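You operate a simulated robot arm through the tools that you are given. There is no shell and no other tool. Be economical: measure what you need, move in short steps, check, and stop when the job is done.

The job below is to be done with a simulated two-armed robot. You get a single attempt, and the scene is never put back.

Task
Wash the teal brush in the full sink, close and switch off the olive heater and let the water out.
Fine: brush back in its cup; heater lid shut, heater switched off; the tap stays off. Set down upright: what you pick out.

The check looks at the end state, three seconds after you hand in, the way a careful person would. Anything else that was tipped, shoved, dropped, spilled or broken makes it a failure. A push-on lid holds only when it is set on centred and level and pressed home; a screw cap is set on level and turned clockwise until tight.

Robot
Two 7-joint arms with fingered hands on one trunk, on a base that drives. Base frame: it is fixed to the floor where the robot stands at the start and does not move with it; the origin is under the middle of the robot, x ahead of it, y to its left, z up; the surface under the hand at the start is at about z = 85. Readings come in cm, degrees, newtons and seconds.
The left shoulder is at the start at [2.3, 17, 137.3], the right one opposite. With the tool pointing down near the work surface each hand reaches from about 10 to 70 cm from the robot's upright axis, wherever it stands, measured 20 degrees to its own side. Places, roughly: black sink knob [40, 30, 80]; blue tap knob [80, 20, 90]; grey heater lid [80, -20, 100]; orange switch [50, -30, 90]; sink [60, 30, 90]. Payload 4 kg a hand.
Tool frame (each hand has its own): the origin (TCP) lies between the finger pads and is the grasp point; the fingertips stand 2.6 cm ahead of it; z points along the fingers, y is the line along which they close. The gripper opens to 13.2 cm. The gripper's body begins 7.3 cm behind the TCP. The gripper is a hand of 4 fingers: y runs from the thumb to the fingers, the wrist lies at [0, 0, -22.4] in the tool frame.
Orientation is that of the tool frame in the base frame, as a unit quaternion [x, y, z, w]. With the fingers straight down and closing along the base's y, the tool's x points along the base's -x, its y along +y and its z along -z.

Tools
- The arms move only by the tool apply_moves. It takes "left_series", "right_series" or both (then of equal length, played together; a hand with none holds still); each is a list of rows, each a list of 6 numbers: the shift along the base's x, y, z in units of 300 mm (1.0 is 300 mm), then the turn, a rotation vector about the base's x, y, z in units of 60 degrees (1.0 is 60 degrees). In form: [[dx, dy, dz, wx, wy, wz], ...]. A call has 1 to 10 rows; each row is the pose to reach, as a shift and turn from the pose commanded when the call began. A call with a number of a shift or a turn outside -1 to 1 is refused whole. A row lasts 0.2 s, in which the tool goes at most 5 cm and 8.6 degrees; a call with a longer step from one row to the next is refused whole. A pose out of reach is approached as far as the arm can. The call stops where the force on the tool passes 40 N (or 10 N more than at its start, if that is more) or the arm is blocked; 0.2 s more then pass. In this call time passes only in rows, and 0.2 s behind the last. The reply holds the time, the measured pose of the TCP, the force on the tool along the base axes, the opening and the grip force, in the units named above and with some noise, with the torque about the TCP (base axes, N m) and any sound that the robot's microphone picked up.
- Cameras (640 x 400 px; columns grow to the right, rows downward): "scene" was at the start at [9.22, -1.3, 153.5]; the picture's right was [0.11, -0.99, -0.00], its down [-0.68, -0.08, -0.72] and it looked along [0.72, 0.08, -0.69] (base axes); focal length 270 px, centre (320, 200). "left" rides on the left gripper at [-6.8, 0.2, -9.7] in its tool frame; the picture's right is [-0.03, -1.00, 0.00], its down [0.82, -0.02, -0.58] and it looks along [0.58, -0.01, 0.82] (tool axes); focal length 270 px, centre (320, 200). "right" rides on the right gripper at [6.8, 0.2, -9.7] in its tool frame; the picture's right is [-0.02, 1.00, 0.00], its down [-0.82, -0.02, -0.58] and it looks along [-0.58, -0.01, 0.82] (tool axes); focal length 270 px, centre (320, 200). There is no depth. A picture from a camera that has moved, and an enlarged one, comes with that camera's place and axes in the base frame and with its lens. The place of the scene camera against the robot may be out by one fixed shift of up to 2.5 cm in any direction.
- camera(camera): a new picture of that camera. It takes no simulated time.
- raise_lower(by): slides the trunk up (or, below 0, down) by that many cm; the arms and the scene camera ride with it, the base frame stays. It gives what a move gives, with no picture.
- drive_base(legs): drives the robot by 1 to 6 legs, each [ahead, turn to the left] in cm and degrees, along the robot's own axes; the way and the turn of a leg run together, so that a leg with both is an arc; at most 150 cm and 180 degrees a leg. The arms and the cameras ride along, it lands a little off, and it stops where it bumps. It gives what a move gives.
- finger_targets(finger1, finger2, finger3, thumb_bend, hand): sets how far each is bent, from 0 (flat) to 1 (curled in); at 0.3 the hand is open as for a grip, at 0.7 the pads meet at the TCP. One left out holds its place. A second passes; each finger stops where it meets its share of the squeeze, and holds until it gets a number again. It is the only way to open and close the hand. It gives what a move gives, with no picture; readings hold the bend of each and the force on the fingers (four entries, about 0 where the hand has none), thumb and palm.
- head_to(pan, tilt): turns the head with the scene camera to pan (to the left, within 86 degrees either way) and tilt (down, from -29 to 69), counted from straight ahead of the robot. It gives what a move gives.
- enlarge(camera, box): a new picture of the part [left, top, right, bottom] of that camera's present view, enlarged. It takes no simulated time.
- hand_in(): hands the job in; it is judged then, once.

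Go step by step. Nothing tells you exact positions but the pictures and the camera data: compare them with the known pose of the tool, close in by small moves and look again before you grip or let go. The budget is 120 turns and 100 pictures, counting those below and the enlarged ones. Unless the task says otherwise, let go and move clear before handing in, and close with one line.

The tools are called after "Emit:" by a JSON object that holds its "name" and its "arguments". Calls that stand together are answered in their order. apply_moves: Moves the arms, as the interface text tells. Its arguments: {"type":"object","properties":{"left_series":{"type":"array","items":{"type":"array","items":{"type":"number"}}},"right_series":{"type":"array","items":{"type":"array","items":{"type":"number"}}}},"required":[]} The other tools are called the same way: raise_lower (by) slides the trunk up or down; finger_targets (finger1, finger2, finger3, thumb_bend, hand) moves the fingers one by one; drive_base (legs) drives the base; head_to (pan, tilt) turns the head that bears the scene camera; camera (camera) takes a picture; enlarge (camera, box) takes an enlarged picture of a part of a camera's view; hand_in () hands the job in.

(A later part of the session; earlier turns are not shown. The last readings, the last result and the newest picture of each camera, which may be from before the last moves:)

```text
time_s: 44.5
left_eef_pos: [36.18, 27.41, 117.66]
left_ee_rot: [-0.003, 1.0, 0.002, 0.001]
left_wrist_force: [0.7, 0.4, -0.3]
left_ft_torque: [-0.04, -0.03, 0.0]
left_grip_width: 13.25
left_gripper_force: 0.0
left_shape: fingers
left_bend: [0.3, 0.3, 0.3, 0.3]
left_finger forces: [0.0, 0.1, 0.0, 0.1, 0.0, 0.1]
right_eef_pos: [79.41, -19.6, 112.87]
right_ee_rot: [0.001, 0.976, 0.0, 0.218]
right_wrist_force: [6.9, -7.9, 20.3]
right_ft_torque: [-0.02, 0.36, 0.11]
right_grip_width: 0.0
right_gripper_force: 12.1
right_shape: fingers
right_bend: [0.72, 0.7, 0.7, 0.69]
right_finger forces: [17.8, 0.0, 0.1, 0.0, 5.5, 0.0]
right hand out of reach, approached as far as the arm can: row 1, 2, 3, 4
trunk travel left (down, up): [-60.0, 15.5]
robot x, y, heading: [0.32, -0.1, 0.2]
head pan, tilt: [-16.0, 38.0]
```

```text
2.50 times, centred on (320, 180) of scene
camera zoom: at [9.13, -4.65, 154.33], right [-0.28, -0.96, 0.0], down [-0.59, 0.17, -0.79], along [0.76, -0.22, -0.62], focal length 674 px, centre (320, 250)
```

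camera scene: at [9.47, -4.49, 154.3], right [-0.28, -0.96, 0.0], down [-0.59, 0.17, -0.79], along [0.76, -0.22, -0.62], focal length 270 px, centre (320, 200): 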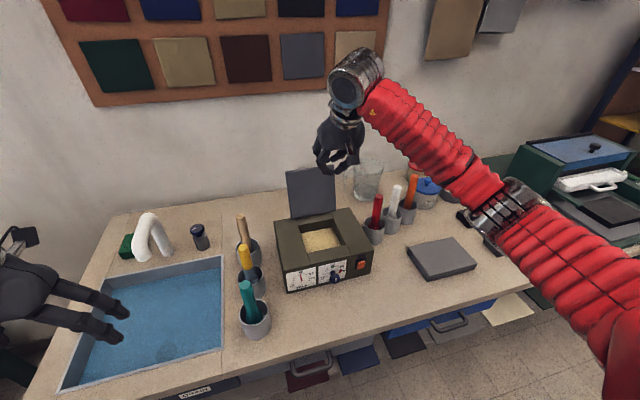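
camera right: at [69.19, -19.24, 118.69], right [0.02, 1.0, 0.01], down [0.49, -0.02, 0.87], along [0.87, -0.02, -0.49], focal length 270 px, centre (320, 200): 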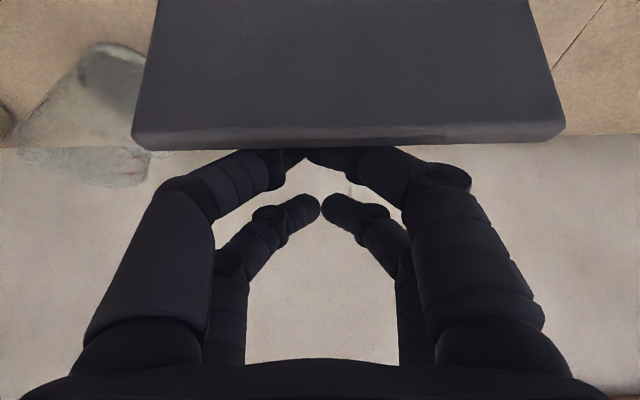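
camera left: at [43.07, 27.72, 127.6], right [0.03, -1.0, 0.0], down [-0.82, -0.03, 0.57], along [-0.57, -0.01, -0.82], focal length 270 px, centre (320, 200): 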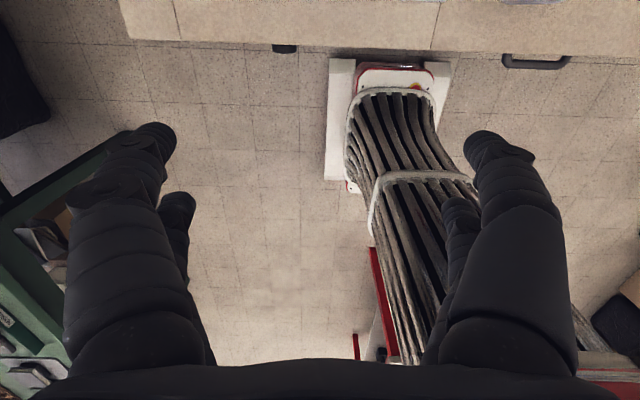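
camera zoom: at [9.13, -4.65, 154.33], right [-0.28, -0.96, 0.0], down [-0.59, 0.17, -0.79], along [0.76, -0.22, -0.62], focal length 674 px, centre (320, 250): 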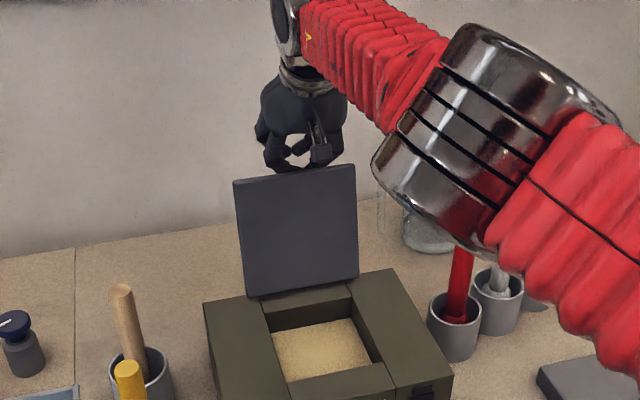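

The arm seems stuck near its reach limit and presses down on the lid edge. I'll lift off to clear it before anything else.

Emit:
{"name": "apply_moves", "arguments": {"right_series": [[0.03, 0, 0.1, 0, 0, 0], [0.03, 0, 0.2, 0, 0, 0], [0.0, 0, 0.3, 0, 0, 0], [0, 0, 0.35, 0, 0, 0]]}}

Emit:
{"name": "enlarge", "arguments": {"camera": "scene", "box": [240, 100, 400, 260]}}

```text
time_s: 45.5
left_eef_pos: [36.38, 27.61, 117.8]
left_ee_rot: [-0.003, 1.0, 0.001, 0.002]
left_wrist_force: [-0.1, -0.3, -0.6]
left_ft_torque: [-0.03, -0.02, 0.02]
left_grip_width: 13.25
left_gripper_force: 0.1
left_shape: fingers
left_bend: [0.3, 0.3, 0.3, 0.3]
left_finger forces: [0.1, 0.0, 0.0, 0.1, 0.0, 0.0]
right_eef_pos: [79.51, -19.4, 123.1]
right_ee_rot: [0.0, 0.976, 0.0, 0.216]
right_wrist_force: [0.2, 0.2, 0.1]
right_ft_torque: [0.02, 0.0, -0.03]
right_grip_width: 0.09
right_gripper_force: 0.0
right_shape: fingers
right_bend: [0.7, 0.7, 0.7, 0.7]
right_finger forces: [0.0, 0.0, 0.0, 0.0, 0.0, 0.0]
right hand out of reach, approached as far as the arm can: row 1, 2
trunk travel left (down, up): [-60.0, 15.5]
robot x, y, heading: [-0.24, 0.18, -0.0]
head pan, tilt: [-16.0, 38.0]
```

```text
2.50 times, centred on (320, 180) of scene
camera zoom: at [9.24, -4.46, 154.31], right [-0.28, -0.96, 0.0], down [-0.59, 0.17, -0.79], along [0.76, -0.22, -0.62], focal length 674 px, centre (320, 250)
```

zoom: 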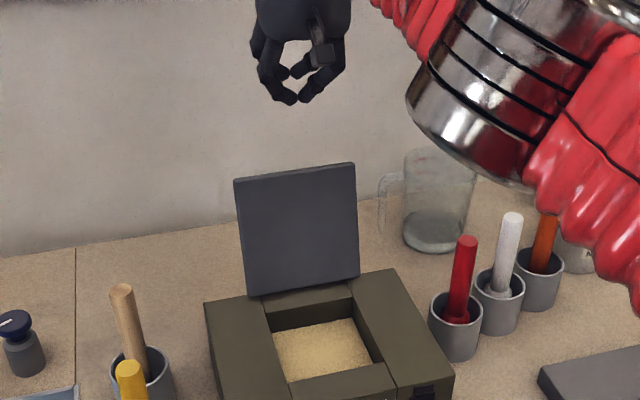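

The lid is unaffected, and I'm at the arm's reach limit here. I'll drive the base 8 cm ahead, with the hands held high, to get behind the lid with a steeper hand.

Emit:
{"name": "apply_moves", "arguments": {"right_series": [[0, 0, 0.08, 0, 0, 0]]}}

Emit:
{"name": "drive_base", "arguments": {"legs": [[8, 0]]}}

Emit:
{"name": "camera", "arguments": {"camera": "scene"}}

Emit:
{"name": "camera", "arguments": {"camera": "right"}}

```text
time_s: 45.9
left_eef_pos: [36.04, 27.64, 117.72]
left_ee_rot: [-0.003, 1.0, 0.002, 0.001]
left_wrist_force: [-0.6, 0.9, -0.1]
left_ft_torque: [-0.05, -0.03, 0.01]
left_grip_width: 13.26
left_gripper_force: 0.0
left_shape: fingers
left_bend: [0.3, 0.3, 0.3, 0.3]
left_finger forces: [0.1, 0.0, 0.0, 0.0, 0.1, 0.0]
right_eef_pos: [79.21, -19.47, 125.53]
right_ee_rot: [0.0, 0.976, 0.0, 0.217]
right_wrist_force: [-0.7, 0.4, -0.1]
right_ft_torque: [-0.04, 0.03, -0.01]
right_grip_width: 0.11
right_gripper_force: 0.2
right_shape: fingers
right_bend: [0.7, 0.7, 0.7, 0.7]
right_finger forces: [0.0, 0.0, 0.0, 0.0, 0.1, 0.0]
right hand out of reach, approached as far as the arm can: row 1
trunk travel left (down, up): [-60.0, 15.5]
robot x, y, heading: [0.17, -0.2, 0.0]
head pan, tilt: [-16.0, 38.0]
```

```text
time_s: 47.0
left_eef_pos: [44.73, 27.64, 117.67]
left_ee_rot: [-0.003, 1.0, 0.002, 0.001]
left_wrist_force: [0.4, 0.0, -0.3]
left_ft_torque: [0.03, 0.01, -0.04]
left_grip_width: 13.25
left_gripper_force: 0.1
left_shape: fingers
left_bend: [0.3, 0.3, 0.3, 0.3]
left_finger forces: [0.0, 0.1, 0.0, 0.0, 0.1, 0.0]
right_eef_pos: [87.76, -19.43, 125.28]
right_ee_rot: [0.0, 0.976, 0.001, 0.216]
right_wrist_force: [0.3, 1.2, 0.2]
right_ft_torque: [0.0, 0.02, 0.0]
right_grip_width: 0.09
right_gripper_force: 0.0
right_shape: fingers
right_bend: [0.7, 0.7, 0.7, 0.7]
right_finger forces: [0.0, 0.0, 0.1, 0.0, 0.0, 0.1]
trunk travel left (down, up): [-60.0, 15.5]
robot x, y, heading: [8.11, 0.26, 0.5]
head pan, tilt: [-16.0, 38.0]
```

```text
37 pictures are left
camera scene: at [17.83, -4.6, 154.29], right [-0.27, -0.96, 0.0], down [-0.59, 0.17, -0.79], along [0.76, -0.22, -0.62], focal length 270 px, centre (320, 200)
```

scene: 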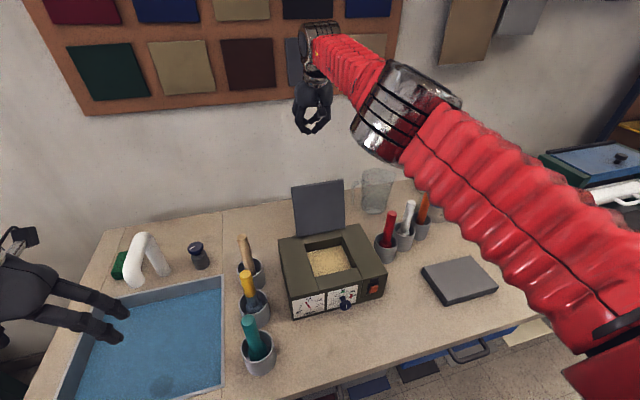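

```text
36 pictures are left
camera right: at [77.53, -19.22, 131.15], right [0.02, 1.0, 0.01], down [0.5, -0.02, 0.87], along [0.87, -0.01, -0.5], focal length 270 px, centre (320, 200)
```

right: 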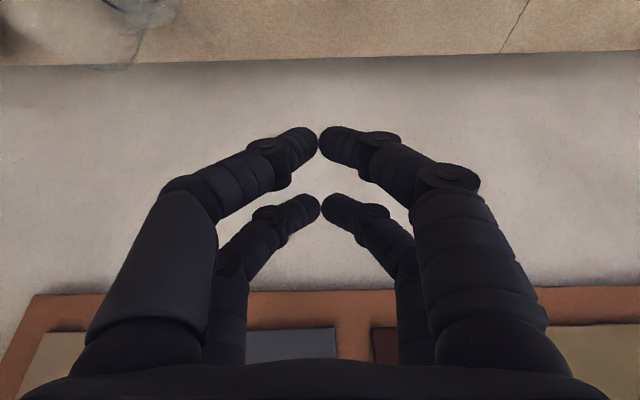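

The base moved ahead and the lid is still standing. I'll lower the right hand behind the lid.

Emit:
{"name": "apply_moves", "arguments": {"right_series": [[0, 0, -0.14, 0, 0, 0], [0, 0, -0.28, 0, 0, 0], [0, 0, -0.42, 0, 0, 0], [-0.03, 0, -0.54, 0, 0, 0], [-0.06, 0, -0.54, 0, 0, 0]]}}

Emit:
{"name": "camera", "arguments": {"camera": "right"}}

Emit:
{"name": "enlarge", "arguments": {"camera": "scene", "box": [240, 120, 400, 280]}}

```text
time_s: 48.2
left_eef_pos: [44.43, 27.6, 117.82]
left_ee_rot: [-0.004, 1.0, 0.001, 0.002]
left_wrist_force: [-0.3, -0.6, 0.1]
left_ft_torque: [0.01, 0.0, -0.04]
left_grip_width: 13.24
left_gripper_force: 0.0
left_shape: fingers
left_bend: [0.3, 0.3, 0.3, 0.3]
left_finger forces: [0.0, 0.0, 0.1, 0.0, 0.0, 0.0]
right_eef_pos: [87.46, -19.47, 109.03]
right_ee_rot: [0.0, 0.977, 0.0, 0.215]
right_wrist_force: [-0.3, -0.8, 0.4]
right_ft_torque: [-0.01, 0.03, 0.0]
right_grip_width: 0.08
right_gripper_force: 0.1
right_shape: fingers
right_bend: [0.7, 0.7, 0.7, 0.7]
right_finger forces: [0.0, 0.0, 0.0, 0.0, 0.0, 0.0]
right hand out of reach, approached as far as the arm can: row 3, 4, 5
trunk travel left (down, up): [-60.0, 15.5]
robot x, y, heading: [8.42, -0.24, 0.1]
head pan, tilt: [-16.0, 38.0]
```

```text
35 pictures are left
camera right: at [77.2, -19.23, 114.92], right [0.02, 1.0, 0.01], down [0.5, -0.02, 0.87], along [0.87, -0.01, -0.5], focal length 270 px, centre (320, 200)
```

right: 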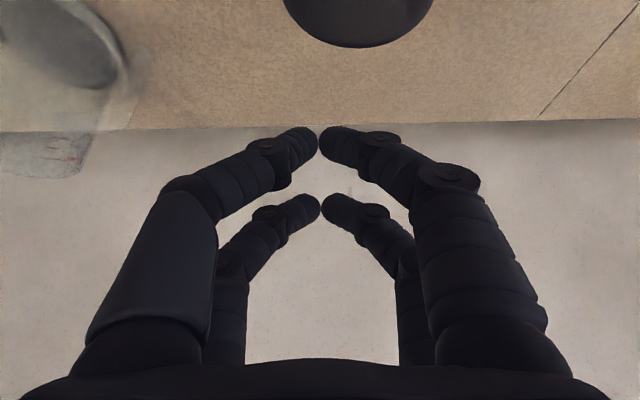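

```text
2.50 times, centred on (320, 200) of scene
camera zoom: at [17.5, -4.56, 154.32], right [-0.27, -0.96, 0.0], down [-0.59, 0.17, -0.79], along [0.76, -0.22, -0.62], focal length 674 px, centre (320, 200)
```

zoom: 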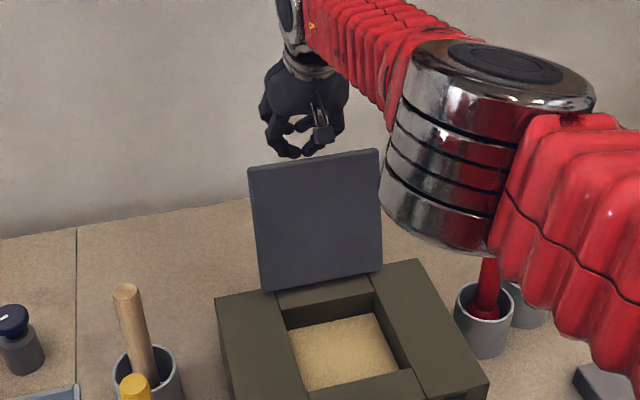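

The fingers are now 5–6 cm behind the lid. I'll pull toward the robot in small rows.

Emit:
{"name": "apply_moves", "arguments": {"right_series": [[-0.1, 0, 0, 0, 0, 0], [-0.2, 0, 0, 0, 0, 0], [-0.28, 0, 0, 0, 0, 0], [-0.36, 0, 0, 0, 0, 0]]}}

Emit:
{"name": "camera", "arguments": {"camera": "scene"}}

```text
time_s: 49.4
left_eef_pos: [44.63, 27.52, 117.79]
left_ee_rot: [-0.005, 1.0, 0.002, 0.001]
left_wrist_force: [0.6, 1.1, -0.2]
left_ft_torque: [0.01, 0.02, 0.0]
left_grip_width: 13.26
left_gripper_force: 0.1
left_shape: fingers
left_bend: [0.3, 0.3, 0.3, 0.3]
left_finger forces: [0.0, 0.1, 0.0, 0.0, 0.0, 0.0]
right_eef_pos: [79.71, -31.5, 107.29]
right_ee_rot: [0.121, 0.972, -0.062, 0.194]
right_wrist_force: [0.7, -7.6, 2.5]
right_ft_torque: [0.48, 0.14, 0.21]
right_grip_width: 0.03
right_gripper_force: 3.9
right_shape: fingers
right_bend: [0.7, 0.7, 0.7, 0.7]
right_finger forces: [7.8, 0.0, 0.1, 0.0, 0.0, 0.0]
right hand out of reach, approached as far as the arm can: row 1, 2
trunk travel left (down, up): [-60.0, 15.5]
robot x, y, heading: [7.99, -0.13, 0.0]
head pan, tilt: [-16.0, 38.0]
stopped in row 4 (right hand): the force on the tool passed its limit at 91 N (the readings are from after the stop); the commanded pose is now the measured one
```

```text
33 pictures are left
camera scene: at [17.68, -4.66, 154.3], right [-0.27, -0.96, 0.0], down [-0.59, 0.17, -0.79], along [0.76, -0.22, -0.62], focal length 270 px, centre (320, 200)
```

scene: 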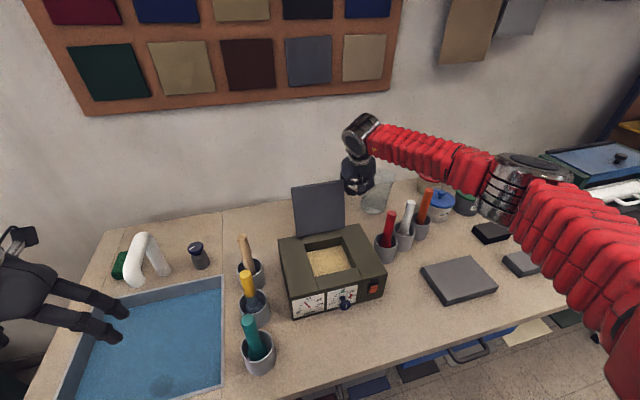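

The arm changed configuration and the hand swung to y = −31.5, touching the lid's side. I'll look closely at the lid, the jar and the cups.

Emit:
{"name": "enlarge", "arguments": {"camera": "scene", "box": [270, 110, 470, 310]}}

Emit:
{"name": "camera", "arguments": {"camera": "right"}}

```text
2.00 times, centred on (370, 210) of scene
camera zoom: at [17.68, -4.66, 154.3], right [-0.27, -0.96, 0.0], down [-0.59, 0.17, -0.79], along [0.76, -0.22, -0.62], focal length 540 px, centre (220, 180)
```

zoom: 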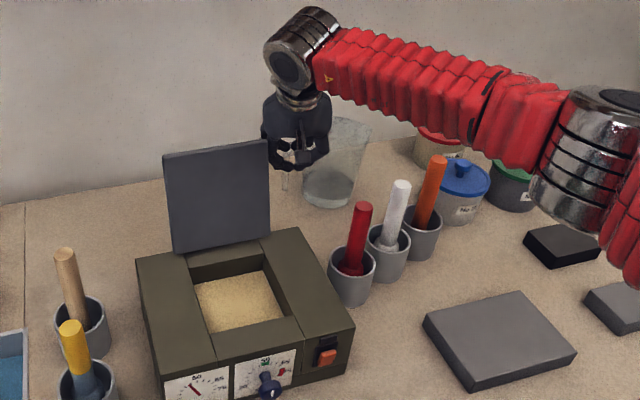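

```text
31 pictures are left
camera right: at [70.19, -28.21, 113.34], right [0.28, 0.96, -0.06], down [0.52, -0.1, 0.85], along [0.81, -0.27, -0.52], focal length 270 px, centre (320, 200)
```

right: 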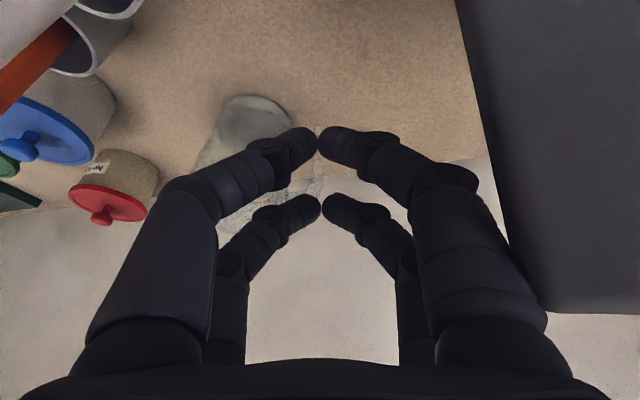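

Nothing fell: the lid is up, the jar and cups stand, and the TEMP needle is dropping, so the heater is off. I'll ease off the lid, go straight up, straighten the hand and recentre behind the lid.

Emit:
{"name": "apply_moves", "arguments": {"right_series": [[0, -0.03, 0.02, 0, 0, 0], [0, -0.03, 0.16, 0, 0, 0], [0, -0.03, 0.3, 0, 0, 0], [0, -0.03, 0.44, 0, 0, 0], [0, -0.03, 0.56, 0, 0, 0], [0.02, 0, 0.56, 0.02, -0.013, 0.08], [0.04, 0.1, 0.56, 0.045, -0.027, 0.17], [0.07, 0.22, 0.56, 0.065, -0.041, 0.252], [0.12, 0.34, 0.56, 0.065, -0.041, 0.252], [0.2, 0.42, 0.56, 0.065, -0.041, 0.252]]}}

Emit:
{"name": "camera", "arguments": {"camera": "scene"}}

```text
time_s: 51.5
left_eef_pos: [44.54, 27.67, 117.68]
left_ee_rot: [-0.005, 1.0, 0.002, 0.002]
left_wrist_force: [-0.4, -0.3, 0.5]
left_ft_torque: [0.0, -0.01, 0.0]
left_grip_width: 13.28
left_gripper_force: 0.0
left_shape: fingers
left_bend: [0.3, 0.3, 0.3, 0.3]
left_finger forces: [0.1, 0.0, 0.0, 0.0, 0.0, 0.1]
right_eef_pos: [85.5, -18.42, 124.1]
right_ee_rot: [-0.002, 0.976, 0.001, 0.217]
right_wrist_force: [-0.2, 0.8, 0.0]
right_ft_torque: [-0.02, -0.03, -0.02]
right_grip_width: 0.1
right_gripper_force: 0.2
right_shape: fingers
right_bend: [0.7, 0.7, 0.7, 0.7]
right_finger forces: [0.0, 0.0, 0.0, 0.1, 0.0, 0.0]
trunk travel left (down, up): [-60.0, 15.5]
robot x, y, heading: [8.6, 0.49, 0.1]
head pan, tilt: [-16.0, 38.0]
```

```text
30 pictures are left
camera scene: at [17.64, -4.42, 154.3], right [-0.27, -0.96, 0.0], down [-0.59, 0.17, -0.79], along [0.76, -0.22, -0.62], focal length 270 px, centre (320, 200)
```

scene: 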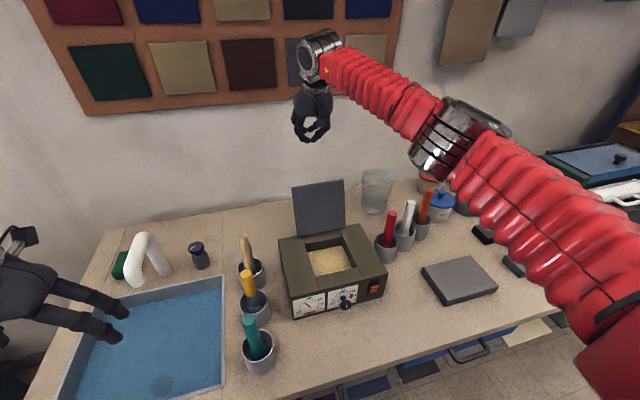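

Everything is in place and the arm is now in a comfortable configuration. I'll go down behind the lid, then a small pull.

Emit:
{"name": "apply_moves", "arguments": {"right_series": [[0, -0.03, -0.13, 0, 0, 0], [0, -0.03, -0.26, 0, 0, 0], [0, -0.03, -0.39, 0, 0, 0], [0, -0.03, -0.5, 0, 0, 0], [-0.05, -0.03, -0.5, 0, 0, 0], [-0.1, -0.03, -0.5, 0, 0, 0]]}}

Emit:
{"name": "enlarge", "arguments": {"camera": "scene", "box": [240, 110, 440, 310]}}

```text
time_s: 53.0
left_eef_pos: [44.41, 27.74, 117.76]
left_ee_rot: [-0.004, 1.0, 0.002, 0.001]
left_wrist_force: [-0.2, 0.0, 0.6]
left_ft_torque: [-0.01, 0.0, -0.05]
left_grip_width: 13.24
left_gripper_force: 0.1
left_shape: fingers
left_bend: [0.3, 0.3, 0.3, 0.3]
left_finger forces: [0.0, 0.0, 0.0, 0.0, 0.1, 0.1]
right_eef_pos: [82.44, -19.51, 109.19]
right_ee_rot: [-0.002, 0.976, 0.002, 0.217]
right_wrist_force: [1.3, 0.1, 0.6]
right_ft_torque: [0.03, 0.04, -0.02]
right_grip_width: 0.13
right_gripper_force: 0.7
right_shape: fingers
right_bend: [0.7, 0.7, 0.7, 0.7]
right_finger forces: [0.7, 0.0, 0.0, 0.1, 0.0, 0.0]
trunk travel left (down, up): [-60.0, 15.5]
robot x, y, heading: [7.98, -0.18, 0.2]
head pan, tilt: [-16.0, 38.0]
```

```text
2.00 times, centred on (340, 210) of scene
camera zoom: at [17.59, -4.56, 154.31], right [-0.27, -0.96, 0.0], down [-0.59, 0.17, -0.79], along [0.76, -0.22, -0.62], focal length 540 px, centre (280, 180)
```

zoom: 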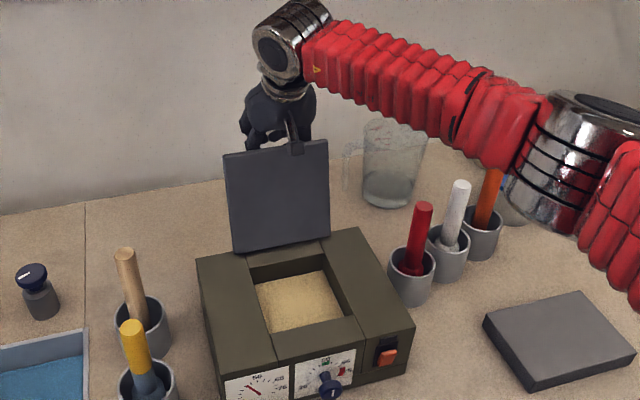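

The fingers have met the lid's back face. Now pulling it toward the robot.

Emit:
{"name": "apply_moves", "arguments": {"right_series": [[-0.05, 0, 0, 0, 0, 0], [-0.1, 0, 0, 0, 0, 0], [-0.15, 0, 0, 0, 0, 0], [-0.2, 0, 0, 0, 0, 0], [-0.25, 0, 0, 0, 0, 0]]}}

Emit:
{"name": "enlarge", "arguments": {"camera": "scene", "box": [240, 110, 440, 310]}}

```text
time_s: 54.1
left_eef_pos: [44.47, 27.73, 117.75]
left_ee_rot: [-0.004, 1.0, 0.001, 0.002]
left_wrist_force: [0.0, -0.3, -0.1]
left_ft_torque: [0.03, 0.0, 0.01]
left_grip_width: 13.24
left_gripper_force: 0.2
left_shape: fingers
left_bend: [0.3, 0.3, 0.3, 0.3]
left_finger forces: [0.0, 0.0, 0.0, 0.1, 0.1, 0.0]
right_eef_pos: [75.08, -19.64, 108.96]
right_ee_rot: [-0.001, 0.976, 0.001, 0.217]
right_wrist_force: [-0.8, 1.3, -0.9]
right_ft_torque: [-0.04, -0.02, -0.04]
right_grip_width: 0.19
right_gripper_force: 0.5
right_shape: fingers
right_bend: [0.7, 0.7, 0.7, 0.7]
right_finger forces: [1.0, 0.0, 0.0, 0.1, 0.1, 0.0]
trunk travel left (down, up): [-60.0, 15.5]
robot x, y, heading: [8.52, 0.1, -0.1]
head pan, tilt: [-16.0, 38.0]
```

```text
2.00 times, centred on (340, 210) of scene
camera zoom: at [17.52, -4.6, 154.31], right [-0.27, -0.96, 0.0], down [-0.59, 0.17, -0.79], along [0.76, -0.22, -0.62], focal length 540 px, centre (280, 180)
```

zoom: 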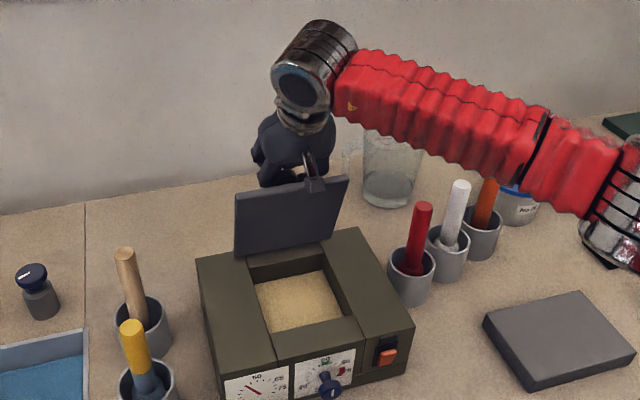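

The lid is tilting forward easily. I'll follow an arc around the hinge to lower it shut.

Emit:
{"name": "apply_moves", "arguments": {"right_series": [[-0.07, 0, -0.03, 0, 0, 0], [-0.13, 0, -0.083, 0, 0, 0], [-0.18, 0, -0.15, 0, 0, 0], [-0.217, 0, -0.217, 0, 0, 0], [-0.23, 0, -0.26, 0, 0, 0]]}}

Emit:
{"name": "camera", "arguments": {"camera": "scene"}}

```text
time_s: 55.4
left_eef_pos: [44.52, 27.6, 117.68]
left_ee_rot: [-0.004, 1.0, 0.002, 0.002]
left_wrist_force: [0.6, -0.4, 0.1]
left_ft_torque: [0.02, -0.03, 0.0]
left_grip_width: 13.28
left_gripper_force: 0.1
left_shape: fingers
left_bend: [0.3, 0.3, 0.3, 0.3]
left_finger forces: [0.0, 0.1, 0.0, 0.0, 0.1, 0.0]
right_eef_pos: [68.39, -19.48, 101.23]
right_ee_rot: [-0.001, 0.976, 0.001, 0.218]
right_wrist_force: [0.1, -0.3, -0.4]
right_ft_torque: [0.04, -0.03, -0.02]
right_grip_width: 0.17
right_gripper_force: 0.1
right_shape: fingers
right_bend: [0.7, 0.7, 0.7, 0.7]
right_finger forces: [0.1, 0.1, 0.0, 0.1, 0.0, 0.0]
trunk travel left (down, up): [-60.0, 15.5]
robot x, y, heading: [8.14, -0.13, 0.0]
head pan, tilt: [-16.0, 38.0]
```

```text
27 pictures are left
camera scene: at [17.57, -4.58, 154.31], right [-0.27, -0.96, 0.0], down [-0.59, 0.17, -0.79], along [0.76, -0.22, -0.62], focal length 270 px, centre (320, 200)
```

scene: 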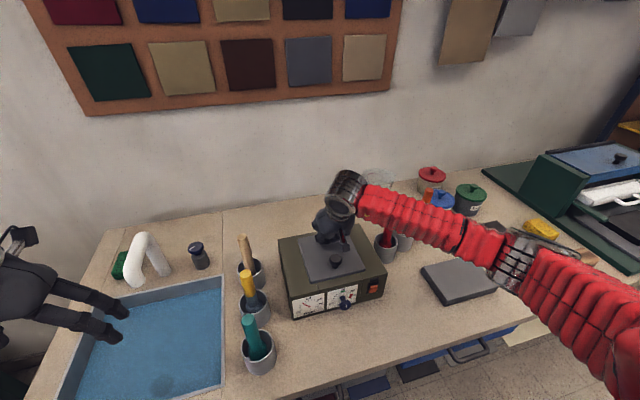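

The lid has come down onto the heater. I'll press lightly to make sure it's seated.

Emit:
{"name": "apply_moves", "arguments": {"right_series": [[0, 0, -0.02, 0, 0, 0], [0, 0, -0.04, 0, 0, 0], [0, 0, -0.06, 0, 0, 0]]}}

```text
time_s: 56.2
left_eef_pos: [44.41, 27.61, 117.9]
left_ee_rot: [-0.003, 1.0, 0.002, 0.002]
left_wrist_force: [1.4, 0.3, -1.0]
left_ft_torque: [0.02, 0.03, -0.02]
left_grip_width: 13.27
left_gripper_force: 0.2
left_shape: fingers
left_bend: [0.3, 0.3, 0.3, 0.3]
left_finger forces: [0.1, 0.1, 0.0, 0.0, 0.0, 0.0]
right_eef_pos: [68.7, -19.35, 100.67]
right_ee_rot: [-0.002, 0.973, 0.004, 0.23]
right_wrist_force: [-6.5, -0.9, 18.0]
right_ft_torque: [-0.04, 0.36, -0.03]
right_grip_width: 0.0
right_gripper_force: 10.5
right_shape: fingers
right_bend: [0.71, 0.7, 0.7, 0.71]
right_finger forces: [8.5, 0.0, 0.0, 0.1, 12.0, 0.0]
trunk travel left (down, up): [-60.0, 15.5]
robot x, y, heading: [8.0, 0.22, 0.3]
head pan, tilt: [-16.0, 38.0]
stopped in row 3 (right hand): the force on the tool passed its limit at 43 N (the readings are from after the stop); the commanded pose is now the measured one
```

The lid is seated. I'll raise the right hand and retract it.

Emit:
{"name": "apply_moves", "arguments": {"right_series": [[0, 0, 0.1, 0, 0, 0], [0, 0, 0.25, 0, 0, 0], [0, 0, 0.4, 0, 0, 0], [0, 0, 0.55, 0, 0, 0], [0, 0, 0.7, 0, 0, 0], [0, 0, 0.85, 0, 0, 0], [-0.1, 0, 0.95, 0, 0, 0], [-0.25, 0, 1.0, 0, 0, 0], [-0.4, 0, 1.0, 0, 0, 0], [-0.5, 0, 1.0, 0, 0, 0]]}}

Emit:
{"name": "camera", "arguments": {"camera": "scene"}}

```text
time_s: 58.4
left_eef_pos: [44.4, 27.68, 117.93]
left_ee_rot: [-0.004, 1.0, 0.002, 0.001]
left_wrist_force: [0.6, 0.7, -0.6]
left_ft_torque: [0.0, 0.02, -0.03]
left_grip_width: 13.25
left_gripper_force: 0.0
left_shape: fingers
left_bend: [0.3, 0.3, 0.3, 0.3]
left_finger forces: [0.0, 0.0, 0.0, 0.0, 0.0, 0.0]
right_eef_pos: [53.58, -19.34, 130.3]
right_ee_rot: [-0.001, 0.974, 0.004, 0.225]
right_wrist_force: [0.3, -0.1, -1.3]
right_ft_torque: [-0.03, 0.0, 0.03]
right_grip_width: 0.09
right_gripper_force: 0.1
right_shape: fingers
right_bend: [0.7, 0.7, 0.7, 0.7]
right_finger forces: [0.0, 0.0, 0.0, 0.0, 0.0, 0.0]
trunk travel left (down, up): [-60.0, 15.5]
robot x, y, heading: [8.32, -0.12, 0.2]
head pan, tilt: [-16.0, 38.0]
```

```text
26 pictures are left
camera scene: at [17.51, -4.57, 154.31], right [-0.27, -0.96, 0.0], down [-0.59, 0.17, -0.79], along [0.76, -0.22, -0.62], focal length 270 px, centre (320, 200)
```

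scene: 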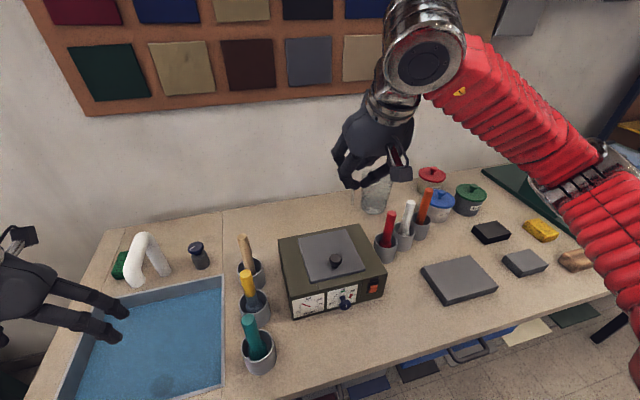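

The lid is shut and everything else stands. Now for the drain: I'll back the robot up 20 cm and lower the trunk 15 cm.

Emit:
{"name": "drive_base", "arguments": {"legs": [[-20, 0]]}}

Emit:
{"name": "raise_lower", "arguments": {"by": -15}}

Emit:
{"name": "head_to", "arguments": {"pan": 30, "tilt": 45}}

Emit:
{"name": "camera", "arguments": {"camera": "scene"}}

```text
time_s: 60.0
left_eef_pos: [25.2, 27.42, 117.91]
left_ee_rot: [-0.002, 1.0, 0.002, 0.001]
left_wrist_force: [-0.1, 0.3, 0.4]
left_ft_torque: [0.0, -0.05, 0.0]
left_grip_width: 13.25
left_gripper_force: 0.0
left_shape: fingers
left_bend: [0.3, 0.3, 0.3, 0.3]
left_finger forces: [0.1, 0.0, 0.0, 0.1, 0.0, 0.0]
right_eef_pos: [33.93, -19.57, 130.4]
right_ee_rot: [0.001, 0.974, 0.003, 0.227]
right_wrist_force: [-0.7, -0.2, -0.3]
right_ft_torque: [0.04, -0.03, 0.02]
right_grip_width: 0.08
right_gripper_force: 0.1
right_shape: fingers
right_bend: [0.7, 0.7, 0.7, 0.7]
right_finger forces: [0.0, 0.1, 0.0, 0.0, 0.1, 0.0]
trunk travel left (down, up): [-60.0, 15.5]
robot x, y, heading: [-10.87, 0.42, 0.1]
head pan, tilt: [-16.0, 38.0]
```

```text
time_s: 61.8
left_eef_pos: [25.33, 27.57, 102.87]
left_ee_rot: [-0.002, 1.0, 0.002, 0.001]
left_wrist_force: [0.4, -0.7, 0.1]
left_ft_torque: [-0.02, 0.01, 0.01]
left_grip_width: 13.23
left_gripper_force: 0.0
left_shape: fingers
left_bend: [0.3, 0.3, 0.3, 0.3]
left_finger forces: [0.0, 0.0, 0.0, 0.0, 0.0, 0.1]
right_eef_pos: [34.09, -19.65, 115.38]
right_ee_rot: [0.001, 0.974, 0.004, 0.227]
right_wrist_force: [0.4, -0.9, -1.0]
right_ft_torque: [0.0, 0.0, -0.03]
right_grip_width: 0.1
right_gripper_force: 0.1
right_shape: fingers
right_bend: [0.7, 0.7, 0.7, 0.7]
right_finger forces: [0.0, 0.0, 0.0, 0.1, 0.0, 0.1]
trunk travel left (down, up): [-45.0, 30.5]
robot x, y, heading: [-11.32, 0.1, -0.3]
head pan, tilt: [-16.0, 38.0]
```

```text
time_s: 62.9
left_eef_pos: [25.28, 27.46, 102.9]
left_ee_rot: [-0.001, 1.0, 0.001, 0.001]
left_wrist_force: [0.5, -0.5, -0.7]
left_ft_torque: [0.0, 0.01, -0.01]
left_grip_width: 13.26
left_gripper_force: 0.0
left_shape: fingers
left_bend: [0.3, 0.3, 0.3, 0.3]
left_finger forces: [0.0, 0.0, 0.1, 0.0, 0.0, 0.0]
right_eef_pos: [34.13, -19.71, 115.37]
right_ee_rot: [0.002, 0.974, 0.003, 0.227]
right_wrist_force: [0.0, 0.6, -0.3]
right_ft_torque: [-0.03, 0.03, 0.0]
right_grip_width: 0.1
right_gripper_force: 0.0
right_shape: fingers
right_bend: [0.7, 0.7, 0.7, 0.7]
right_finger forces: [0.0, 0.0, 0.1, 0.0, 0.0, 0.1]
trunk travel left (down, up): [-45.0, 30.5]
robot x, y, heading: [-11.24, 0.07, -0.1]
head pan, tilt: [30.0, 45.0]
```

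```text
25 pictures are left
camera scene: at [-1.57, 1.79, 138.22], right [0.5, -0.87, 0.0], down [-0.61, -0.35, -0.71], along [0.61, 0.35, -0.71], focal length 270 px, centre (320, 200)
```

scene: 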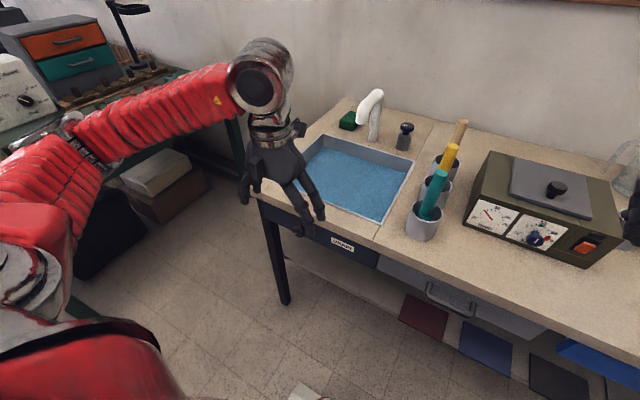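

The knob is just visible past the fingers. I'll turn the left hand to point forward, in two halves, staying clear of the bench.

Emit:
{"name": "apply_moves", "arguments": {"left_series": [[0, 0.03, 0, 0, -0.13, 0], [0, 0.06, 0, 0, -0.26, 0], [0, 0.09, 0, 0, -0.39, 0], [0, 0.12, 0, 0, -0.52, 0], [0, 0.15, 0, 0, -0.64, 0], [0, 0.18, 0, 0, -0.75, 0]]}}

Emit:
{"name": "apply_moves", "arguments": {"left_series": [[0, 0, -0.02, 0, -0.13, 0], [0, 0, -0.04, 0, -0.26, 0], [0, 0, -0.08, 0, -0.39, 0], [0, 0, -0.12, 0, -0.52, 0], [0, 0, -0.18, 0, -0.64, 0], [0, 0, -0.25, 0, -0.75, 0]]}}

Emit:
{"name": "camera", "arguments": {"camera": "left"}}

```text
time_s: 64.3
left_eef_pos: [32.01, 36.29, 102.36]
left_ee_rot: [-0.001, 0.923, 0.0, 0.385]
left_wrist_force: [-1.0, 0.1, -0.1]
left_ft_torque: [0.0, -0.04, -0.01]
left_grip_width: 13.27
left_gripper_force: 0.1
left_shape: fingers
left_bend: [0.3, 0.3, 0.3, 0.3]
left_finger forces: [0.0, 0.1, 0.0, 0.0, 0.0, 0.1]
left hand out of reach, approached as far as the arm can: row 3, 4, 5, 6
right_eef_pos: [33.97, -19.74, 115.32]
right_ee_rot: [0.002, 0.974, 0.003, 0.226]
right_wrist_force: [-0.4, -0.3, -0.7]
right_ft_torque: [0.03, -0.03, -0.01]
right_grip_width: 0.08
right_gripper_force: 0.0
right_shape: fingers
right_bend: [0.7, 0.7, 0.7, 0.7]
right_finger forces: [0.1, 0.0, 0.0, 0.0, 0.0, 0.0]
trunk travel left (down, up): [-45.0, 30.5]
robot x, y, heading: [-11.1, 0.19, -0.5]
head pan, tilt: [30.0, 45.0]
```

```text
time_s: 65.7
left_eef_pos: [32.85, 37.4, 101.54]
left_ee_rot: [-0.004, 0.892, 0.005, 0.451]
left_wrist_force: [0.9, 0.3, 0.9]
left_ft_torque: [-0.02, -0.01, 0.02]
left_grip_width: 13.24
left_gripper_force: 0.1
left_shape: fingers
left_bend: [0.3, 0.3, 0.3, 0.3]
left_finger forces: [0.0, 0.0, 0.0, 0.0, 0.0, 0.1]
left hand out of reach, approached as far as the arm can: row 1, 2, 3, 4, 5, 6
right_eef_pos: [33.95, -19.69, 115.4]
right_ee_rot: [0.002, 0.974, 0.003, 0.227]
right_wrist_force: [0.2, -1.4, 0.5]
right_ft_torque: [-0.02, 0.02, 0.01]
right_grip_width: 0.09
right_gripper_force: 0.0
right_shape: fingers
right_bend: [0.7, 0.7, 0.7, 0.7]
right_finger forces: [0.0, 0.0, 0.1, 0.0, 0.1, 0.0]
trunk travel left (down, up): [-45.0, 30.5]
robot x, y, heading: [-11.08, -0.35, 0.1]
head pan, tilt: [30.0, 45.0]
```

```text
24 pictures are left
camera left: at [29.12, 37.42, 112.81], right [0.03, -1.0, 0.02], down [-0.95, -0.03, -0.32], along [0.32, -0.01, -0.95], focal length 270 px, centre (320, 200)
```

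left: 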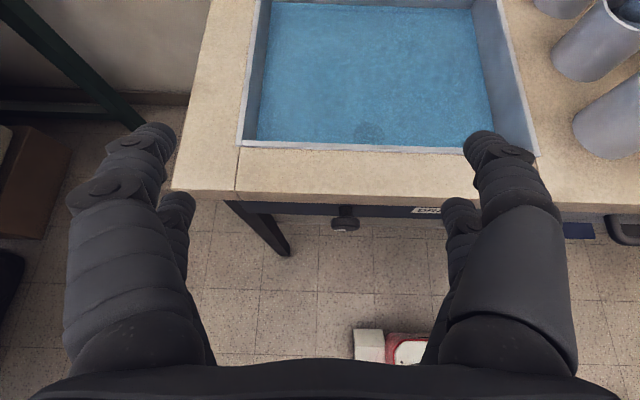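

The arm is too folded here. I'll back up another 22 cm so the hand can point forward comfortably.

Emit:
{"name": "drive_base", "arguments": {"legs": [[-22, 0]]}}

Emit:
{"name": "apply_moves", "arguments": {"left_series": [[0.1, -0.02, 0, 0, -0.05, 0], [0.2, -0.04, 0, 0, -0.05, 0], [0.3, -0.06, 0, 0, -0.06, 0], [0.3, -0.08, -0.06, 0, -0.07, 0]]}}

```text
time_s: 67.4
left_eef_pos: [10.2, 37.56, 101.52]
left_ee_rot: [-0.007, 0.892, 0.006, 0.452]
left_wrist_force: [-0.1, 0.2, 0.0]
left_ft_torque: [0.01, 0.02, 0.0]
left_grip_width: 13.25
left_gripper_force: 0.1
left_shape: fingers
left_bend: [0.3, 0.3, 0.3, 0.3]
left_finger forces: [0.0, 0.1, 0.0, 0.1, 0.1, 0.0]
right_eef_pos: [11.45, -19.26, 115.46]
right_ee_rot: [-0.001, 0.974, 0.003, 0.228]
right_wrist_force: [-0.2, -0.2, 0.4]
right_ft_torque: [0.0, -0.01, 0.01]
right_grip_width: 0.1
right_gripper_force: 0.1
right_shape: fingers
right_bend: [0.7, 0.7, 0.7, 0.7]
right_finger forces: [0.1, 0.1, 0.0, 0.0, 0.0, 0.1]
trunk travel left (down, up): [-45.0, 30.5]
robot x, y, heading: [-33.39, -0.33, 0.1]
head pan, tilt: [30.0, 45.0]
```

```text
time_s: 68.4
left_eef_pos: [19.17, 35.3, 99.37]
left_ee_rot: [-0.007, 0.875, 0.006, 0.485]
left_wrist_force: [-0.3, 0.0, 0.5]
left_ft_torque: [-0.01, -0.01, -0.01]
left_grip_width: 13.27
left_gripper_force: 0.0
left_shape: fingers
left_bend: [0.3, 0.3, 0.3, 0.3]
left_finger forces: [0.1, 0.0, 0.0, 0.1, 0.0, 0.0]
right_eef_pos: [11.74, -19.45, 115.44]
right_ee_rot: [0.0, 0.974, 0.003, 0.227]
right_wrist_force: [-1.2, -0.7, 0.0]
right_ft_torque: [-0.03, 0.02, 0.03]
right_grip_width: 0.11
right_gripper_force: 0.1
right_shape: fingers
right_bend: [0.7, 0.7, 0.7, 0.7]
right_finger forces: [0.0, 0.0, 0.0, 0.0, 0.0, 0.0]
trunk travel left (down, up): [-45.0, 30.5]
robot x, y, heading: [-33.37, -0.35, 0.1]
head pan, tilt: [30.0, 45.0]
```

Now it follows. I'll finish the turn to horizontal and lower to knob height, still 10 cm short of it.

Emit:
{"name": "apply_moves", "arguments": {"left_series": [[0.04, -0.01, -0.12, 0, -0.11, 0], [0.08, -0.02, -0.24, 0, -0.22, 0], [0.12, -0.03, -0.36, 0, -0.33, 0], [0.16, -0.04, -0.48, 0, -0.43, 0], [0.2, -0.06, -0.59, 0, -0.533, 0]]}}

Emit:
{"name": "camera", "arguments": {"camera": "left"}}

Emit:
{"name": "camera", "arguments": {"camera": "scene"}}

```text
time_s: 69.6
left_eef_pos: [25.29, 33.6, 81.68]
left_ee_rot: [-0.009, 0.708, 0.002, 0.706]
left_wrist_force: [0.8, 0.0, -1.0]
left_ft_torque: [0.03, 0.0, -0.06]
left_grip_width: 13.32
left_gripper_force: 0.0
left_shape: fingers
left_bend: [0.3, 0.3, 0.3, 0.3]
left_finger forces: [0.1, 0.0, 0.1, 0.1, 0.1, 0.1]
left hand out of reach, approached as far as the arm can: row 1
right_eef_pos: [11.78, -19.27, 115.51]
right_ee_rot: [-0.001, 0.974, 0.002, 0.226]
right_wrist_force: [-0.7, 0.7, -0.4]
right_ft_torque: [-0.02, 0.01, -0.02]
right_grip_width: 0.11
right_gripper_force: 0.2
right_shape: fingers
right_bend: [0.7, 0.7, 0.7, 0.7]
right_finger forces: [0.0, 0.1, 0.0, 0.1, 0.0, 0.0]
trunk travel left (down, up): [-45.0, 30.5]
robot x, y, heading: [-33.49, 0.07, -0.1]
head pan, tilt: [30.0, 45.0]
```

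```text
23 pictures are left
camera left: at [15.64, 33.69, 88.72], right [0.02, -1.0, 0.03], down [-0.58, -0.04, -0.81], along [0.81, 0.0, -0.58], focal length 270 px, centre (320, 200)
```

left: 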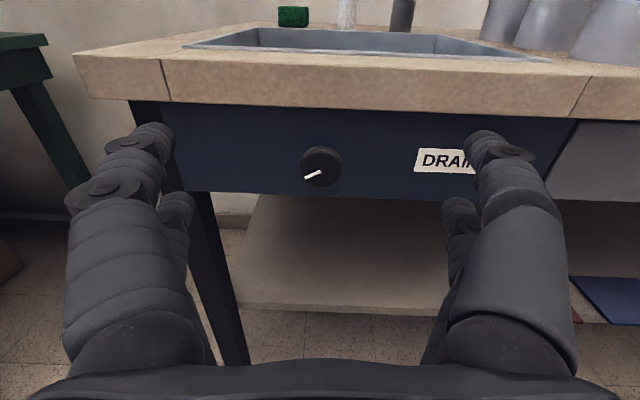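

```text
22 pictures are left
camera scene: at [-24.01, 2.1, 138.21], right [0.5, -0.86, 0.0], down [-0.61, -0.36, -0.71], along [0.61, 0.35, -0.71], focal length 270 px, centre (320, 200)
```

scene: 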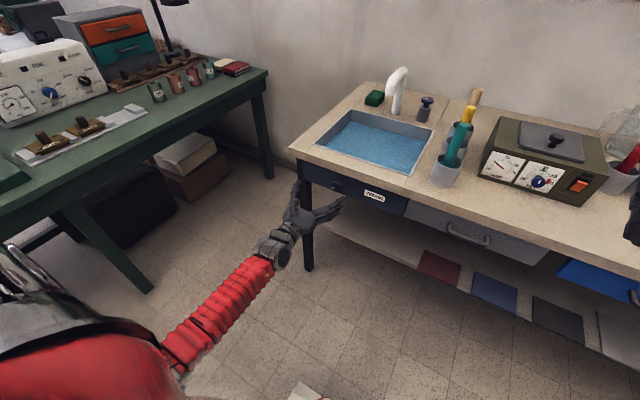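

A clear view: the drain knob (about 4 cm across) is at y ≈ 33.7, z ≈ 76.8, with its pointer toward lower left. I'll advance the open hand around it.

Emit:
{"name": "apply_moves", "arguments": {"left_series": [[0.0, 0, -0.08, 0, 0, 0], [0.05, 0, -0.163, 0, 0, 0], [0.15, 0.003, -0.163, 0, 0, 0], [0.25, 0.003, -0.163, 0, 0, 0], [0.34, 0.003, -0.163, 0, 0, 0]]}}

Emit:
{"name": "camera", "arguments": {"camera": "left"}}

```text
time_s: 70.8
left_eef_pos: [35.42, 33.2, 77.23]
left_ee_rot: [-0.007, 0.708, 0.004, 0.706]
left_wrist_force: [0.3, 0.5, -0.6]
left_ft_torque: [-0.01, -0.03, 0.04]
left_grip_width: 13.27
left_gripper_force: 0.1
left_shape: fingers
left_bend: [0.3, 0.3, 0.3, 0.3]
left_finger forces: [0.0, 0.0, 0.1, 0.1, 0.0, 0.0]
right_eef_pos: [11.75, -19.38, 115.49]
right_ee_rot: [-0.001, 0.974, 0.003, 0.225]
right_wrist_force: [0.7, -0.6, 0.3]
right_ft_torque: [0.0, 0.0, 0.01]
right_grip_width: 0.1
right_gripper_force: 0.0
right_shape: fingers
right_bend: [0.7, 0.7, 0.7, 0.7]
right_finger forces: [0.0, 0.0, 0.1, 0.0, 0.0, 0.0]
trunk travel left (down, up): [-45.0, 30.5]
robot x, y, heading: [-33.5, 0.19, 0.0]
head pan, tilt: [30.0, 45.0]
```

```text
21 pictures are left
camera left: at [25.8, 33.3, 84.2], right [0.02, -1.0, 0.03], down [-0.58, -0.04, -0.81], along [0.81, 0.0, -0.58], focal length 270 px, centre (320, 200)
```

left: 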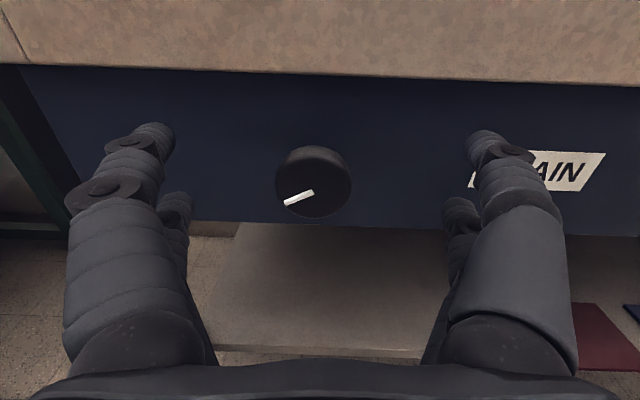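

The knob face is at about [36.1, 33.5, 77.5]. I'll nudge in and close the four fingers around it.

Emit:
{"name": "apply_moves", "arguments": {"left_series": [[0.04, 0.01, 0.006, 0, 0, 0]]}}

Emit:
{"name": "finger_targets", "arguments": {"hand": "left", "finger1": 0.7, "finger2": 0.7, "finger3": 0.7, "thumb_bend": 0.7}}

Emit:
{"name": "camera", "arguments": {"camera": "left"}}

```text
time_s: 71.2
left_eef_pos: [36.65, 33.63, 77.37]
left_ee_rot: [-0.009, 0.709, 0.003, 0.706]
left_wrist_force: [0.4, -0.1, -0.5]
left_ft_torque: [-0.02, -0.05, 0.0]
left_grip_width: 13.32
left_gripper_force: 0.1
left_shape: fingers
left_bend: [0.3, 0.3, 0.3, 0.3]
left_finger forces: [0.1, 0.1, 0.1, 0.0, 0.0, 0.1]
right_eef_pos: [11.84, -19.33, 115.5]
right_ee_rot: [0.0, 0.974, 0.003, 0.226]
right_wrist_force: [0.3, 0.1, 0.5]
right_ft_torque: [-0.04, -0.02, -0.05]
right_grip_width: 0.1
right_gripper_force: 0.1
right_shape: fingers
right_bend: [0.7, 0.7, 0.7, 0.7]
right_finger forces: [0.1, 0.0, 0.0, 0.1, 0.0, 0.1]
trunk travel left (down, up): [-45.0, 30.5]
robot x, y, heading: [-33.83, 0.08, 0.2]
head pan, tilt: [30.0, 45.0]
```

```text
time_s: 72.2
left_eef_pos: [36.62, 33.57, 77.37]
left_ee_rot: [-0.008, 0.708, 0.003, 0.706]
left_wrist_force: [3.3, 1.1, -2.0]
left_ft_torque: [0.0, -0.04, 0.02]
left_grip_width: 0.14
left_gripper_force: 6.0
left_shape: fingers
left_bend: [0.7, 0.62, 0.62, 0.7]
left_finger forces: [0.1, 5.9, 5.8, 0.1, 0.1, 0.0]
right_eef_pos: [11.73, -19.37, 115.33]
right_ee_rot: [-0.001, 0.974, 0.004, 0.226]
right_wrist_force: [0.3, 0.8, 0.1]
right_ft_torque: [-0.04, 0.01, -0.02]
right_grip_width: 0.06
right_gripper_force: 0.1
right_shape: fingers
right_bend: [0.7, 0.7, 0.7, 0.7]
right_finger forces: [0.0, 0.0, 0.2, 0.0, 0.1, 0.0]
trunk travel left (down, up): [-45.0, 30.5]
robot x, y, heading: [-33.68, -0.55, -0.1]
head pan, tilt: [30.0, 45.0]
```

```text
20 pictures are left
camera left: at [27.01, 33.68, 84.37], right [0.02, -1.0, 0.03], down [-0.58, -0.04, -0.81], along [0.81, 0.0, -0.58], focal length 270 px, centre (320, 200)
```

left: 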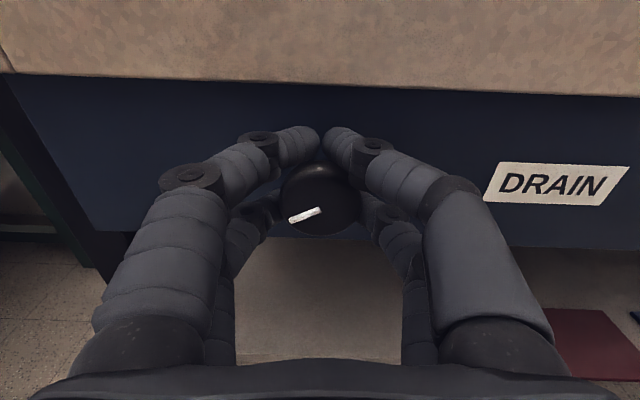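

Only the lower pair bears on the knob, below its axis. I'll open, lower the hand 2.4 cm so the thumb/finger-1 pair is level with the axis (z ≈ 77), and regrip.

Emit:
{"name": "finger_targets", "arguments": {"hand": "left", "finger1": 0.45, "finger2": 0.45, "finger3": 0.45, "thumb_bend": 0.45}}

Emit:
{"name": "apply_moves", "arguments": {"left_series": [[0, 0, -0.04, 0, 0, 0], [0, 0, -0.08, 0, 0, 0]]}}

Emit:
{"name": "finger_targets", "arguments": {"hand": "left", "finger1": 0.75, "finger2": 0.5, "finger3": 0.5, "thumb_bend": 0.75}}

Emit:
{"name": "camera", "arguments": {"camera": "left"}}

```text
time_s: 73.2
left_eef_pos: [36.63, 33.53, 77.41]
left_ee_rot: [-0.008, 0.708, 0.003, 0.706]
left_wrist_force: [-0.7, 0.0, 0.1]
left_ft_torque: [0.0, 0.02, 0.01]
left_grip_width: 8.24
left_gripper_force: 0.1
left_shape: fingers
left_bend: [0.45, 0.45, 0.45, 0.45]
left_finger forces: [0.1, 0.0, 0.0, 0.0, 0.0, 0.0]
right_eef_pos: [11.77, -19.32, 115.35]
right_ee_rot: [0.0, 0.974, 0.004, 0.227]
right_wrist_force: [0.4, -1.5, 0.3]
right_ft_torque: [0.0, -0.02, 0.0]
right_grip_width: 0.09
right_gripper_force: 0.2
right_shape: fingers
right_bend: [0.7, 0.7, 0.7, 0.7]
right_finger forces: [0.0, 0.1, 0.1, 0.1, 0.0, 0.0]
trunk travel left (down, up): [-45.0, 30.5]
robot x, y, heading: [-33.23, -0.13, 0.4]
head pan, tilt: [30.0, 45.0]
```

```text
time_s: 73.8
left_eef_pos: [36.74, 33.67, 74.82]
left_ee_rot: [-0.009, 0.708, 0.003, 0.706]
left_wrist_force: [0.7, 0.0, -0.4]
left_ft_torque: [-0.02, 0.01, -0.01]
left_grip_width: 8.22
left_gripper_force: 0.1
left_shape: fingers
left_bend: [0.45, 0.45, 0.45, 0.45]
left_finger forces: [0.0, 0.0, 0.0, 0.1, 0.1, 0.0]
right_eef_pos: [11.89, -19.35, 115.51]
right_ee_rot: [-0.001, 0.974, 0.003, 0.226]
right_wrist_force: [0.2, -0.7, 0.4]
right_ft_torque: [0.03, -0.02, -0.01]
right_grip_width: 0.07
right_gripper_force: 0.0
right_shape: fingers
right_bend: [0.7, 0.7, 0.7, 0.7]
right_finger forces: [0.0, 0.1, 0.0, 0.1, 0.1, 0.0]
trunk travel left (down, up): [-45.0, 30.5]
robot x, y, heading: [-33.67, -0.02, 0.1]
head pan, tilt: [30.0, 45.0]
```

```text
time_s: 74.8
left_eef_pos: [36.66, 33.49, 74.93]
left_ee_rot: [-0.007, 0.708, 0.004, 0.707]
left_wrist_force: [7.5, -9.9, 1.5]
left_ft_torque: [0.15, 0.16, 0.03]
left_grip_width: 2.92
left_gripper_force: 13.6
left_shape: fingers
left_bend: [0.61, 0.5, 0.5, 0.65]
left_finger forces: [7.9, 0.0, 0.0, 0.0, 19.9, 0.0]
right_eef_pos: [11.73, -19.36, 115.39]
right_ee_rot: [-0.001, 0.974, 0.004, 0.226]
right_wrist_force: [0.2, -0.1, -0.2]
right_ft_torque: [-0.01, 0.0, 0.0]
right_grip_width: 0.08
right_gripper_force: 0.1
right_shape: fingers
right_bend: [0.7, 0.7, 0.7, 0.7]
right_finger forces: [0.0, 0.1, 0.1, 0.1, 0.0, 0.1]
trunk travel left (down, up): [-45.0, 30.5]
robot x, y, heading: [-33.27, -0.01, 0.1]
head pan, tilt: [30.0, 45.0]
```

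```text
19 pictures are left
camera left: at [27.1, 33.59, 81.99], right [0.02, -1.0, 0.03], down [-0.58, -0.03, -0.81], along [0.82, -0.01, -0.58], focal length 270 px, centre (320, 200)
```

left: 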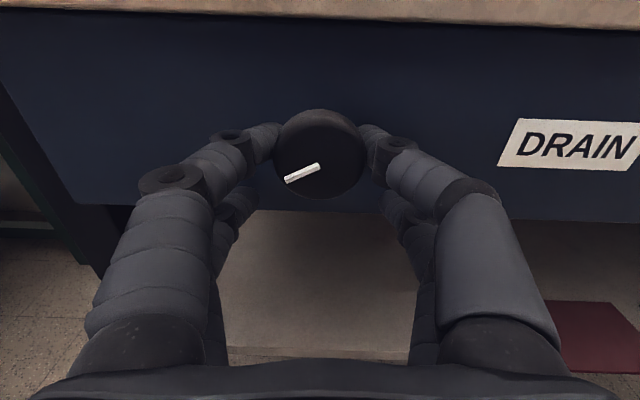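

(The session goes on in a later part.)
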